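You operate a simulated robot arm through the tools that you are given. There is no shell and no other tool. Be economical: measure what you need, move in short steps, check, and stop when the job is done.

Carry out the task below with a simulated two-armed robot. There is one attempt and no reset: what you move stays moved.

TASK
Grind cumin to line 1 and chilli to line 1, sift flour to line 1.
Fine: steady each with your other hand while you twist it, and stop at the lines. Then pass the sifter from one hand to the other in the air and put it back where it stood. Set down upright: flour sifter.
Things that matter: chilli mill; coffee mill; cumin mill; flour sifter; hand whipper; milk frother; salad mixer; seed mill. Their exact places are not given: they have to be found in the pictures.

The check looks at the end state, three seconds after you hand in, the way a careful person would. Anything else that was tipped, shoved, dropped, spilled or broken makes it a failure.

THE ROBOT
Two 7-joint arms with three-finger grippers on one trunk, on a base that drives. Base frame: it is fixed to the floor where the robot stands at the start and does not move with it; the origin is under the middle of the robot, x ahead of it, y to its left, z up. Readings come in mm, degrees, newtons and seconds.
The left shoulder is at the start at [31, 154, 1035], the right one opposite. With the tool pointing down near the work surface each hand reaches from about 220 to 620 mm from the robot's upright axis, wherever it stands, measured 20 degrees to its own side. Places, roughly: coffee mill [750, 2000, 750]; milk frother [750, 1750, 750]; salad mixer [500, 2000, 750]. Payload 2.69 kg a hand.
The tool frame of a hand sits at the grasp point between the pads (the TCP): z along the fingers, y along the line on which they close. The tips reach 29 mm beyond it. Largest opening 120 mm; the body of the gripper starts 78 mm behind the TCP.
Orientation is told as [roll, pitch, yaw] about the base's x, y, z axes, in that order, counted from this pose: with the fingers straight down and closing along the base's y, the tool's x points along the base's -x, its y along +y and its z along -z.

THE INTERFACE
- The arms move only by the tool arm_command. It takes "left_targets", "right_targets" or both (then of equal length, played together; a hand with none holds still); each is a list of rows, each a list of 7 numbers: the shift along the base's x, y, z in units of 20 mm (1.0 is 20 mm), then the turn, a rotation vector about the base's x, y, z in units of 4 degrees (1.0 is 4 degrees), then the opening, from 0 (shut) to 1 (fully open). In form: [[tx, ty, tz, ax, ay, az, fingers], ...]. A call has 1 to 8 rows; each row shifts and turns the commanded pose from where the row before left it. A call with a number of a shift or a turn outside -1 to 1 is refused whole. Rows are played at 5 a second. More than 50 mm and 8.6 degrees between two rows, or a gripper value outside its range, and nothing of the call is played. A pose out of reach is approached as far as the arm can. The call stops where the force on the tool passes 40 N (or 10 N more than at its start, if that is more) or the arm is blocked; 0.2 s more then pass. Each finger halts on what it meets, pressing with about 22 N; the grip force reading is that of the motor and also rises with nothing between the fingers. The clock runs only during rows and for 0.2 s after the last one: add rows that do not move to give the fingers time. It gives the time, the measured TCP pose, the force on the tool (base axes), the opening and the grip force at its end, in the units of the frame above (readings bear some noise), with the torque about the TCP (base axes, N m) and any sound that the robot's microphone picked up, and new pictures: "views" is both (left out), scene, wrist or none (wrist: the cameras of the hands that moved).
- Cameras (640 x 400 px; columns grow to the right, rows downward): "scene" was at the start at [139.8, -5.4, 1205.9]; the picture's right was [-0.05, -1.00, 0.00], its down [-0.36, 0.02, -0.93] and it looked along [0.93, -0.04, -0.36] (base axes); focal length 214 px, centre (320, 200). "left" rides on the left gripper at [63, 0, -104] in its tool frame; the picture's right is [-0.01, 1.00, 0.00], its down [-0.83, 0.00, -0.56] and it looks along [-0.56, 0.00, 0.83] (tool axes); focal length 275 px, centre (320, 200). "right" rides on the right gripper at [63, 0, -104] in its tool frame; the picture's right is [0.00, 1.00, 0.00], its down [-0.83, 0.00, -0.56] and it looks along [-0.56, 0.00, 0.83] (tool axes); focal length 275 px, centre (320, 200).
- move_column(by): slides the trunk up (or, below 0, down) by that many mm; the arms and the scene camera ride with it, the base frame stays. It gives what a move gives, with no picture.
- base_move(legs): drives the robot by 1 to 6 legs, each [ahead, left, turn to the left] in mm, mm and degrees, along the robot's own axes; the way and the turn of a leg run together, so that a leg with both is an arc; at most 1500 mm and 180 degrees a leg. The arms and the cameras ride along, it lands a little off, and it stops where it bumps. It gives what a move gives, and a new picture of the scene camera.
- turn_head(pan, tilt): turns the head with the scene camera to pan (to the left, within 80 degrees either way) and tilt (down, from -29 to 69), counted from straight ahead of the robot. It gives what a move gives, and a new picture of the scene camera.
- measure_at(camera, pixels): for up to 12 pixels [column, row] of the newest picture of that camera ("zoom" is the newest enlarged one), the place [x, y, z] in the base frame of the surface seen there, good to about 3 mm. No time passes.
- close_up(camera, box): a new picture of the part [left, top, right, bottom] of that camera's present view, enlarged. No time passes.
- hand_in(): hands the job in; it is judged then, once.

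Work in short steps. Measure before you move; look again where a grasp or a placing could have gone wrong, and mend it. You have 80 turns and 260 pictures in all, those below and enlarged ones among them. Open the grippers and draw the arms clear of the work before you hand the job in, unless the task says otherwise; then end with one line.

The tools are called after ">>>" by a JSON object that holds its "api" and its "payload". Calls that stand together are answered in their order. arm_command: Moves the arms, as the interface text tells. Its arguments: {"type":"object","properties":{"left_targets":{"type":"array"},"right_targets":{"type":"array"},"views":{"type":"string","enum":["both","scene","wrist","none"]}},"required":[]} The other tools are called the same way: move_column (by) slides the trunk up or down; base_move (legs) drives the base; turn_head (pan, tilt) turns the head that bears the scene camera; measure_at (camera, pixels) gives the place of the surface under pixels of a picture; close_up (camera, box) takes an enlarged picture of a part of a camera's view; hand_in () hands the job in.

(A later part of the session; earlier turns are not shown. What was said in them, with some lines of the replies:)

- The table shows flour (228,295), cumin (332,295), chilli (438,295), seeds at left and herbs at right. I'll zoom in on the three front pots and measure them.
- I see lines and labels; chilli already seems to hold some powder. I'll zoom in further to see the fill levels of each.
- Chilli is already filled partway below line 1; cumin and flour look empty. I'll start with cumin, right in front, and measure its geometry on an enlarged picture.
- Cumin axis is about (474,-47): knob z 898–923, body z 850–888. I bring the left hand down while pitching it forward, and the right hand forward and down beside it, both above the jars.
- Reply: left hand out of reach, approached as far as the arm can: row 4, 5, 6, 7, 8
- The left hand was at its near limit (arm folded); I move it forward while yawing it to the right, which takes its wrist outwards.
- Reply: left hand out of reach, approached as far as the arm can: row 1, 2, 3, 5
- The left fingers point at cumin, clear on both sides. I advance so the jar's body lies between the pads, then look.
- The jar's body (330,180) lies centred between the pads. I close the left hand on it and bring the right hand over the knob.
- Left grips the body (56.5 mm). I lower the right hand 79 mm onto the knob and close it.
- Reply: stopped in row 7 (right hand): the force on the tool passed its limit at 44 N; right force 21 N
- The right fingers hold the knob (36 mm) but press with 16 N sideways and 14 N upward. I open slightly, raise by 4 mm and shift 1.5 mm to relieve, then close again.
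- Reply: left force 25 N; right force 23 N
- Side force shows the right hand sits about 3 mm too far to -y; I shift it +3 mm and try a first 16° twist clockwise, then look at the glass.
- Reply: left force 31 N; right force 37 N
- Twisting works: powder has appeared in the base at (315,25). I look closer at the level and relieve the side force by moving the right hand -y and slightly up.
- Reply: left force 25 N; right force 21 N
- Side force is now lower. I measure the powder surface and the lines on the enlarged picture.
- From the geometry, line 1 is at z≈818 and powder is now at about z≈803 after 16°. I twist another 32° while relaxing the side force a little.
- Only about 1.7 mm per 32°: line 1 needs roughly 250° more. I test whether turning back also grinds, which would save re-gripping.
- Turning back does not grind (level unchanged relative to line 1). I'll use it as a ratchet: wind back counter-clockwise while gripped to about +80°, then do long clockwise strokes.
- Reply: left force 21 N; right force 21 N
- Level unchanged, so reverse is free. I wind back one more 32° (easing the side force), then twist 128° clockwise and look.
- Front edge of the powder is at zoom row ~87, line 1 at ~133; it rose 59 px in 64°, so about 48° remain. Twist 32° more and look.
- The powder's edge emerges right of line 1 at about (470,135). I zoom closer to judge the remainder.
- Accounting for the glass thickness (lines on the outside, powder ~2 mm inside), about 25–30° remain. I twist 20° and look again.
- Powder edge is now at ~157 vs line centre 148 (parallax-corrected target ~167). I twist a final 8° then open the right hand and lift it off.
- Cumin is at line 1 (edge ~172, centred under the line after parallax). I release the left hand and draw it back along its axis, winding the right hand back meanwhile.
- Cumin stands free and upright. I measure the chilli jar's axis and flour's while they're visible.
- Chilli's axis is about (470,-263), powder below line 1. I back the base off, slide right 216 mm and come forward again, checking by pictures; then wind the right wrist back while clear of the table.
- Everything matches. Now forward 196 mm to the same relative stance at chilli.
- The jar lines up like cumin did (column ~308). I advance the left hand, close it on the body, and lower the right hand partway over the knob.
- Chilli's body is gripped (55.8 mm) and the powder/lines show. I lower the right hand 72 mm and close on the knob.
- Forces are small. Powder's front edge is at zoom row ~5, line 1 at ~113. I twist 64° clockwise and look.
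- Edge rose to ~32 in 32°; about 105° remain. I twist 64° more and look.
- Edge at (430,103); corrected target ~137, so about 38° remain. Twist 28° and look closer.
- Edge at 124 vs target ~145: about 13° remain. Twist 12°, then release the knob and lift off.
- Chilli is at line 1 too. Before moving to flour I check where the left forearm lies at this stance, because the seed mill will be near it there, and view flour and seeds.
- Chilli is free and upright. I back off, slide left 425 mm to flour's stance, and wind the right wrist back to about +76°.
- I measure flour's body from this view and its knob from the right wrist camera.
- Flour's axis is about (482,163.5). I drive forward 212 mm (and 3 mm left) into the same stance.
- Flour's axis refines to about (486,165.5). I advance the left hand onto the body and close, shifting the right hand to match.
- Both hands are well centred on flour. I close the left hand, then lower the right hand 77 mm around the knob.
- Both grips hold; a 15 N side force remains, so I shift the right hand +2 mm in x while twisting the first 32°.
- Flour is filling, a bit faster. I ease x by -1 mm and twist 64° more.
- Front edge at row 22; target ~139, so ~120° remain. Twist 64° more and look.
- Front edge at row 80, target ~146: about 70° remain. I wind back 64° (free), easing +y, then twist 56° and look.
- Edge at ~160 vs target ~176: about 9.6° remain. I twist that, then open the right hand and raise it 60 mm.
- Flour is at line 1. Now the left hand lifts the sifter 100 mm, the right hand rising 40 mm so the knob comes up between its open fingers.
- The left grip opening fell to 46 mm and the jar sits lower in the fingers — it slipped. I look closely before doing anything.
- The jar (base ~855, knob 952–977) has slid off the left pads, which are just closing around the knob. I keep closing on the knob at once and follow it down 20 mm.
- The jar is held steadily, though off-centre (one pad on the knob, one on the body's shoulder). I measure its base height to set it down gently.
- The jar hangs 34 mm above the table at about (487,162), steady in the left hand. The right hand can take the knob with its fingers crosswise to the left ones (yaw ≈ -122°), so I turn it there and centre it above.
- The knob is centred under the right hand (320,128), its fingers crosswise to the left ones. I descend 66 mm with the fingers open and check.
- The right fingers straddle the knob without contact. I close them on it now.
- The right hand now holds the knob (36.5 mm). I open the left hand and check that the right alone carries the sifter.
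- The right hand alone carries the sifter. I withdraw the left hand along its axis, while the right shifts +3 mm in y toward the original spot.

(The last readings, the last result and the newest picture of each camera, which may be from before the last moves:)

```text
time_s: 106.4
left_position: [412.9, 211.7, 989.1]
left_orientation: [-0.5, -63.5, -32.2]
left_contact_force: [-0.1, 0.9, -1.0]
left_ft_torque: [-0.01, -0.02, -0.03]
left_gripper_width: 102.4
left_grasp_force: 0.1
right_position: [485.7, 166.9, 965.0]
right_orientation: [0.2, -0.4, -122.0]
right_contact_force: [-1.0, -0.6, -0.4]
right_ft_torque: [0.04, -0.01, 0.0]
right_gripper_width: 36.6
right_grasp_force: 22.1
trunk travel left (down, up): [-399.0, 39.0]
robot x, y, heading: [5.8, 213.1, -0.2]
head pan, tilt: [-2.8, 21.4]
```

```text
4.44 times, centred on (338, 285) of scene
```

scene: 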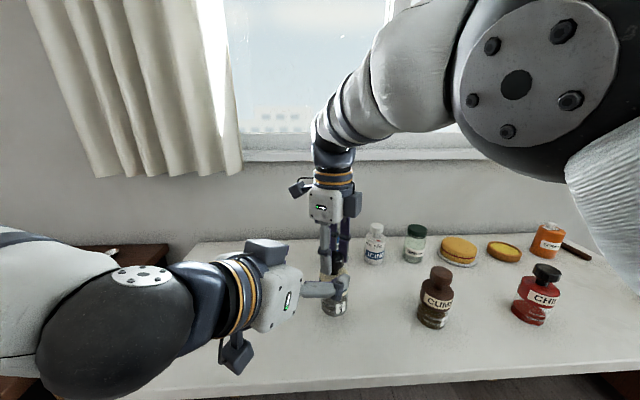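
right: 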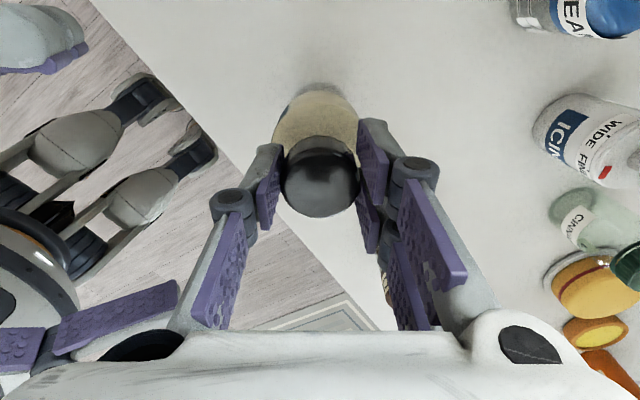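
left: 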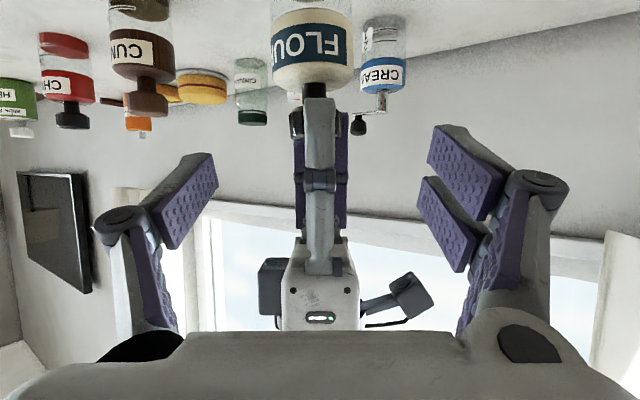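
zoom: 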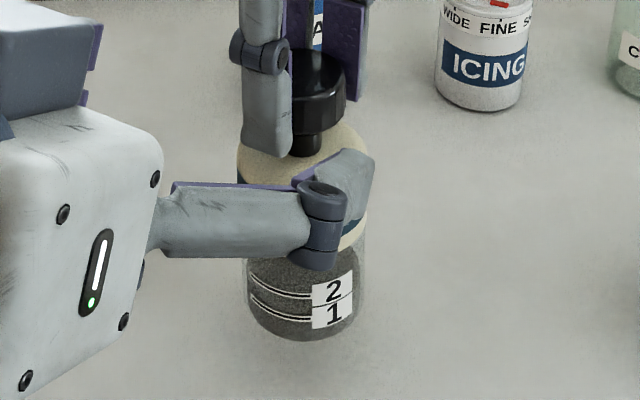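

The sifter hangs nearly upright. I lower it 30 mm with the right hand, then in small 2 mm steps, while drawing the left hand further away.

>>> {"api": "arm_command", "payload": {"right_targets": [[0, 0, -0.5, 0, 0, 0, 0], [0, 0, -0.5, 0, 0, 0, 0], [0, 0, -0.4, 0, 0, 0, 0], [0, 0, -0.1, 0, 0, 0, 0], [0, 0, -0.1, 0, 0, 0, 0]], "left_targets": [[-0.5, 0.5, 0.3, 0, 0, 0, 0.85], [-0.5, 0.5, 0.3, 0, 0, 0, 0.85], [-0.5, 0.5, 0.3, 0, 0, 0, 0.85], [0, 0, 0, 0, 0, 0, 0.85], [0, 0, 0, 0, 0, 0, 0.85]], "views": "both"}}

>>> {"api": "close_up", "payload": {"camera": "scene", "box": [290, 250, 386, 340]}}

>>> {"api": "measure_at", "payload": {"camera": "zoom", "pixels": [[300, 180], [300, 200], [300, 240], [240, 200], [365, 200], [300, 330], [300, 345], [330, 60]]}}

```text
time_s: 107.6
left_position: [401.4, 232.8, 1013.4]
left_orientation: [-0.5, -63.6, -32.1]
left_contact_force: [0.3, -0.7, 0.0]
left_ft_torque: [-0.01, 0.0, -0.01]
left_gripper_width: 101.9
left_grasp_force: 0.1
left hand out of reach, approached as far as the arm can: row 2, 3
right_position: [485.4, 165.4, 932.1]
right_orientation: [0.3, -0.4, -122.0]
right_contact_force: [0.0, 0.2, 0.0]
right_ft_torque: [0.02, -0.01, 0.01]
right_gripper_width: 36.8
right_grasp_force: 21.7
trunk travel left (down, up): [-399.0, 39.0]
robot x, y, heading: [5.9, 209.1, -0.7]
head pan, tilt: [-2.8, 21.4]
```

scene: 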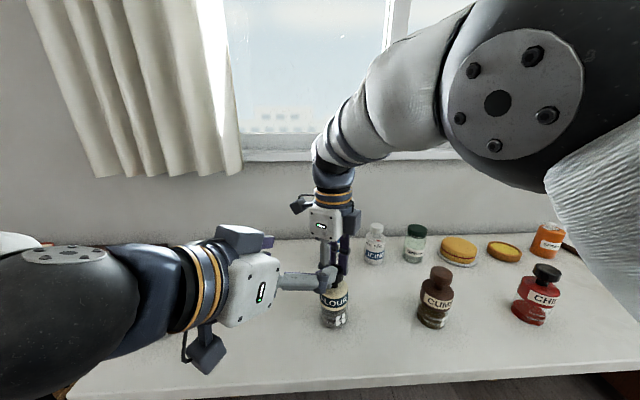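
right: 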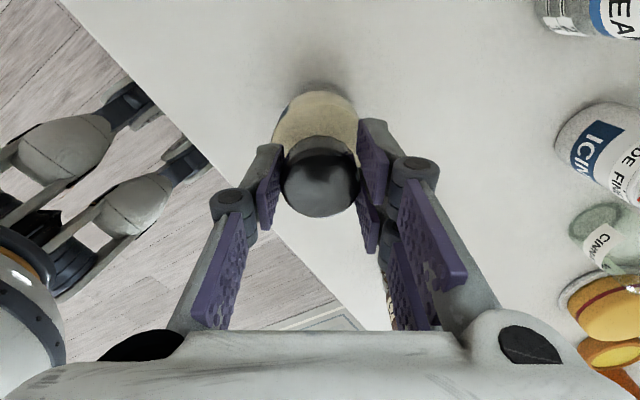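
left: 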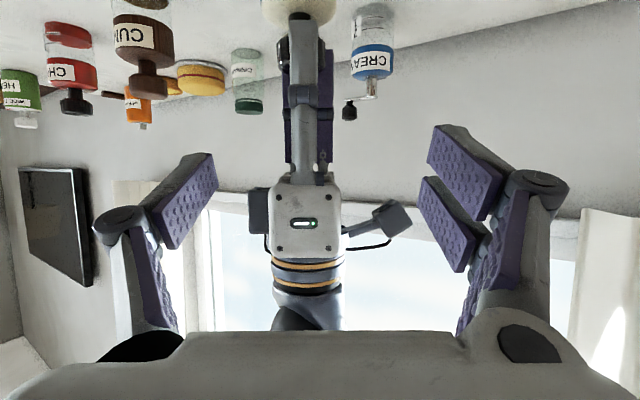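

```text
4.44 times, centred on (338, 295) of scene
```

zoom: 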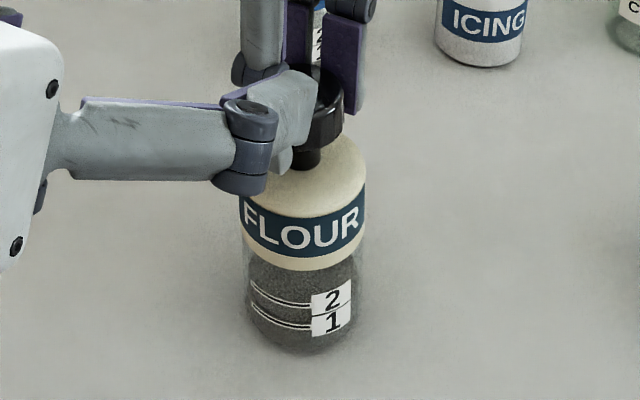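

```text
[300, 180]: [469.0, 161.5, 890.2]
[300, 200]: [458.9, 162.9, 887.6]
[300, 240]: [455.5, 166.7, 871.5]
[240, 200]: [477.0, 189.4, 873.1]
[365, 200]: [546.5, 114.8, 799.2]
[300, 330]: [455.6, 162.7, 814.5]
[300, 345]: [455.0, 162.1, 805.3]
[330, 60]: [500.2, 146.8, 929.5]
```

Body top is ~890, so the base is about 2 mm above the table. I lower in 1 mm steps and watch the force.

>>> {"api": "arm_command", "payload": {"right_targets": [[0, 0, -0.05, 0, 0, 0, 0], [0, 0, -0.05, 0, 0, 0, 0], [0, 0, -0.03, 0, 0, 0, 0]], "views": "none"}}

```text
time_s: 108.4
left_position: [400.1, 232.6, 1013.8]
left_orientation: [-0.5, -63.3, -32.2]
left_contact_force: [-0.9, 0.2, -0.3]
left_ft_torque: [0.01, -0.01, 0.01]
left_gripper_width: 102.1
left_grasp_force: 0.0
right_position: [485.2, 164.8, 931.4]
right_orientation: [0.3, -0.5, -122.0]
right_contact_force: [-0.3, 0.7, -0.1]
right_ft_torque: [-0.01, -0.01, -0.01]
right_gripper_width: 36.8
right_grasp_force: 22.5
trunk travel left (down, up): [-399.0, 39.0]
robot x, y, heading: [12.6, 216.1, -0.2]
head pan, tilt: [-2.8, 21.4]
```

No contact yet. Lower a little more.

>>> {"api": "arm_command", "payload": {"right_targets": [[0, 0, -0.06, 0, 0, 0, 0], [0, 0, -0.06, 0, 0, 0, 0]], "views": "none"}}

>>> {"api": "close_up", "payload": {"camera": "scene", "box": [290, 250, 386, 340]}}

>>> {"api": "measure_at", "payload": {"camera": "zoom", "pixels": [[300, 185], [300, 200], [300, 240], [300, 265], [300, 330], [300, 345], [310, 180], [300, 352]]}}

```text
time_s: 109.0
left_position: [400.0, 233.3, 1013.6]
left_orientation: [-0.4, -63.5, -32.3]
left_contact_force: [-0.8, 0.0, 0.4]
left_ft_torque: [0.02, -0.01, 0.02]
left_gripper_width: 102.3
left_grasp_force: 0.0
right_position: [486.3, 165.1, 930.3]
right_orientation: [0.5, -0.2, -122.0]
right_contact_force: [-1.2, -0.1, 12.8]
right_ft_torque: [0.15, 0.0, 0.01]
right_gripper_width: 36.8
right_grasp_force: 22.6
trunk travel left (down, up): [-399.0, 39.0]
robot x, y, heading: [7.5, 210.1, -0.3]
head pan, tilt: [-2.8, 21.4]
```

```text
4.44 times, centred on (338, 295) of scene
```

zoom: 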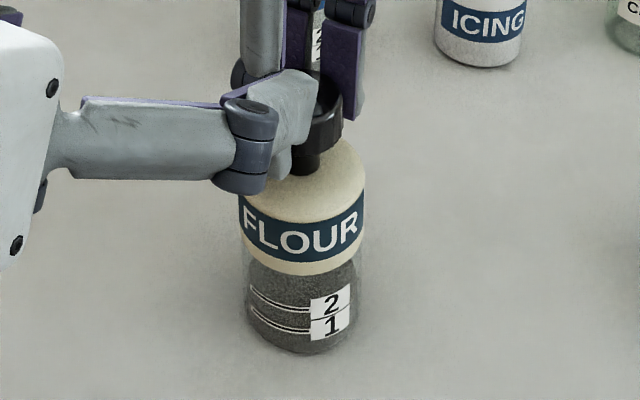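

```text
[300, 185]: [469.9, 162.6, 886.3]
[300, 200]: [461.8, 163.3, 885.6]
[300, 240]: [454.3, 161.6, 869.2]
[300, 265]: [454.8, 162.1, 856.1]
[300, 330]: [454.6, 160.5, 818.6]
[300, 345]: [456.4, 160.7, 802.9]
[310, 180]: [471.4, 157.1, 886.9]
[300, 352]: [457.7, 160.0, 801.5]
```

Contact at 12.8 N: it stands on the table. I ease up 1 mm, open the right hand and lift it clear.

>>> {"api": "arm_command", "payload": {"right_targets": [[0, 0, 0.06, 0, 0, 0, 0.1], [0, 0, 0, 0, 0, 0, 0.4], [0, 0, 0, 0, 0, 0, 0.6], [0, 0, 0.5, 0, 0, 0, 0.6], [0, 0, 1, 0, 0, 0, 0.6], [0, 0, 1, 0, 0, 0, 0.6], [0, 0, 1, 0, 0, 0, 0.6], [0, 0, 1, 0, 0, 0, 0.6]], "views": "both"}}

```text
time_s: 110.8
left_position: [400.3, 233.6, 1013.1]
left_orientation: [-0.5, -63.4, -32.2]
left_contact_force: [0.0, 0.3, 0.2]
left_ft_torque: [0.04, 0.01, -0.02]
left_gripper_width: 101.8
left_grasp_force: 0.2
right_position: [487.2, 165.8, 1020.3]
right_orientation: [0.4, -0.3, -122.0]
right_contact_force: [0.2, -0.5, 0.1]
right_ft_torque: [0.03, 0.03, 0.01]
right_gripper_width: 72.1
right_grasp_force: 0.1
trunk travel left (down, up): [-399.0, 39.0]
robot x, y, heading: [7.3, 211.9, -0.6]
head pan, tilt: [-2.8, 21.4]
```

scene: 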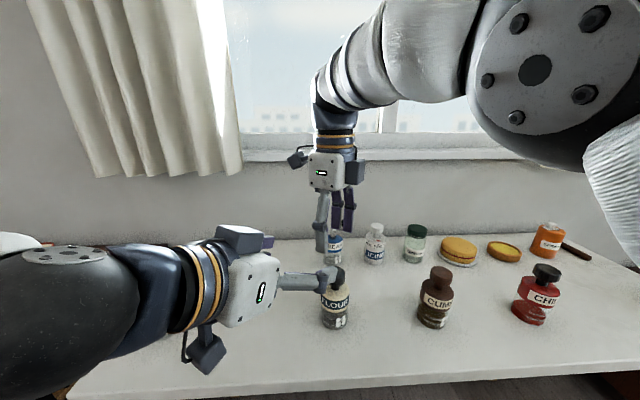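
right: 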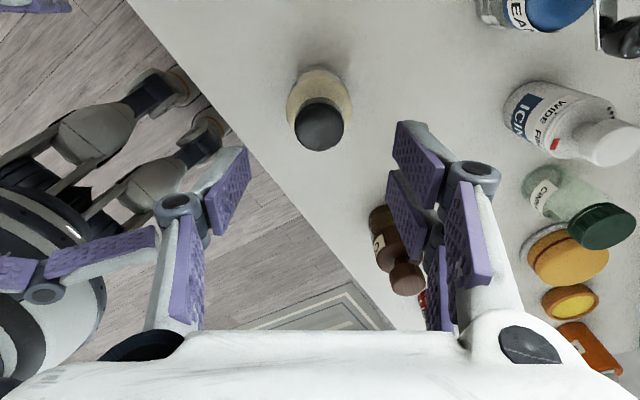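

Flour stands upright and both hands are free and above it. I back the base away so the arms are clear, and inspect all three.

>>> {"api": "base_move", "payload": {"legs": [[-220, 0, 0]]}}

>>> {"api": "close_up", "payload": {"camera": "scene", "box": [290, 205, 386, 275]}}

>>> {"api": "close_up", "payload": {"camera": "scene", "box": [370, 205, 490, 285]}}

>>> {"api": "close_up", "payload": {"camera": "right", "box": [0, 0, 640, 400]}}

```text
time_s: 112.5
left_position: [181.6, 234.2, 1014.6]
left_orientation: [-0.5, -63.4, -32.3]
left_contact_force: [0.2, 0.5, 0.2]
left_ft_torque: [0.04, -0.01, 0.05]
left_gripper_width: 102.0
left_grasp_force: 0.0
right_position: [266.0, 166.9, 1019.5]
right_orientation: [0.4, -0.4, -122.0]
right_contact_force: [0.6, 0.6, -0.1]
right_ft_torque: [0.03, -0.04, 0.0]
right_gripper_width: 71.7
right_grasp_force: 0.0
trunk travel left (down, up): [-399.0, 39.0]
robot x, y, heading: [-209.3, 216.0, -0.5]
head pan, tilt: [-2.8, 21.4]
```

scene: 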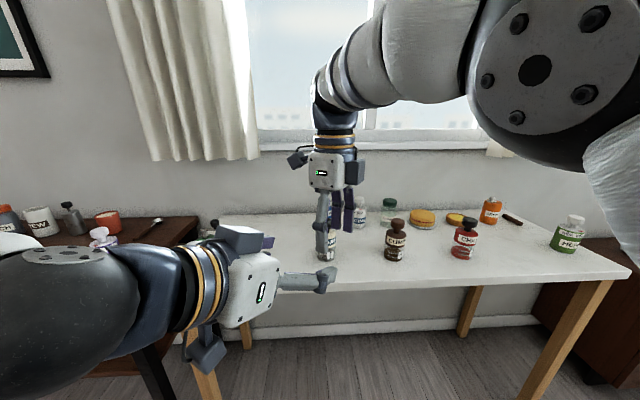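

```text
5.71 times, centred on (338, 240) of scene
```

zoom: 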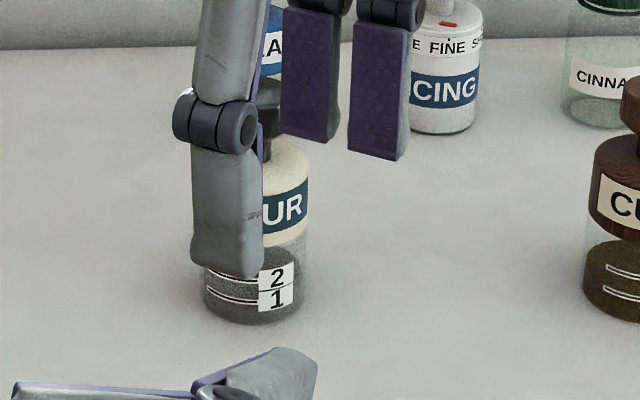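

```text
5.00 times, centred on (430, 245) of scene
```

zoom: 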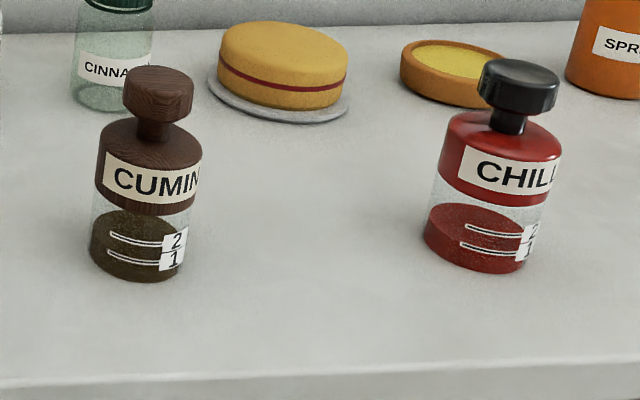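

```text
1.00 times, centred on (320, 200) of right (not enlarged: the box is as wide or as high as the picture)
```

zoom: 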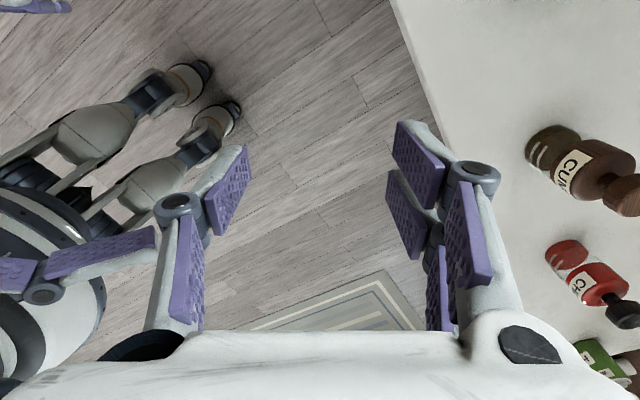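

All stand upright. I take a last closer look at the levels from this clear view and check the flour position.

>>> {"api": "close_up", "payload": {"camera": "scene", "box": [380, 242, 412, 264]}}

>>> {"api": "close_up", "payload": {"camera": "scene", "box": [448, 240, 480, 262]}}

>>> {"api": "close_up", "payload": {"camera": "scene", "box": [310, 242, 342, 264]}}

>>> {"api": "turn_head", "payload": {"pan": 10, "tilt": 21}}

```text
16.00 times, centred on (396, 253) of scene
```

zoom: 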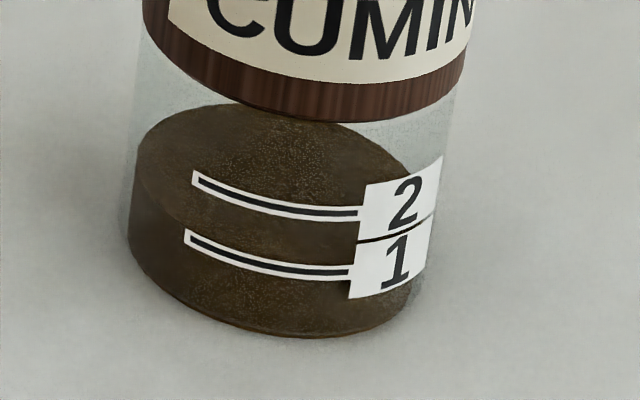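

```text
16.00 times, centred on (464, 251) of scene
```

zoom: 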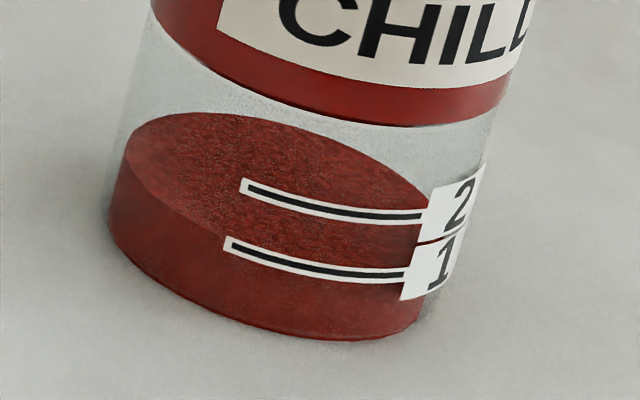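

```text
16.00 times, centred on (326, 253) of scene
```

zoom: 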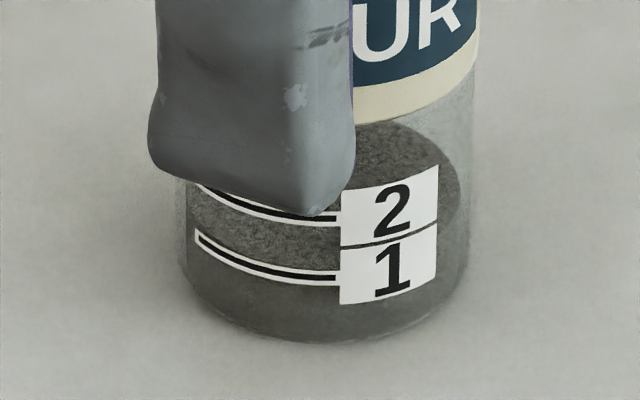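

```text
time_s: 113.2
left_position: [182.4, 234.8, 1013.8]
left_orientation: [-0.5, -63.3, -32.2]
left_contact_force: [1.2, 0.4, 0.0]
left_ft_torque: [0.0, 0.01, 0.01]
left_gripper_width: 102.1
left_grasp_force: 0.1
right_position: [268.5, 166.2, 1020.0]
right_orientation: [0.3, -0.4, -121.9]
right_contact_force: [0.1, 0.0, -0.4]
right_ft_torque: [-0.03, 0.02, -0.02]
right_gripper_width: 72.1
right_grasp_force: 0.1
trunk travel left (down, up): [-399.0, 39.0]
robot x, y, heading: [-210.3, 213.0, -0.4]
head pan, tilt: [10.0, 21.0]
```

scene: 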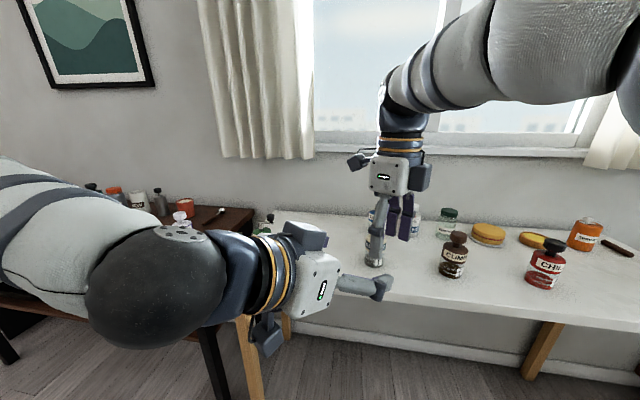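

All three levels meet line 1, and flour stands upright within about 2 mm of its original spot. Both hands are open and clear of the table, so I hand in.

>>> {"api": "hand_in", "payload": {}}

```text
The job is handed in.
```

I ground cumin and chilli to line 1 and sifted flour to line 1, steadying each with the other hand. The sifter's body slid through the left hand during the lift, and the left hand ended up holding it off-centre by the knob and shoulder. It stayed up, the right hand took it in the air, and it now stands upright within about 2 mm of where it stood.
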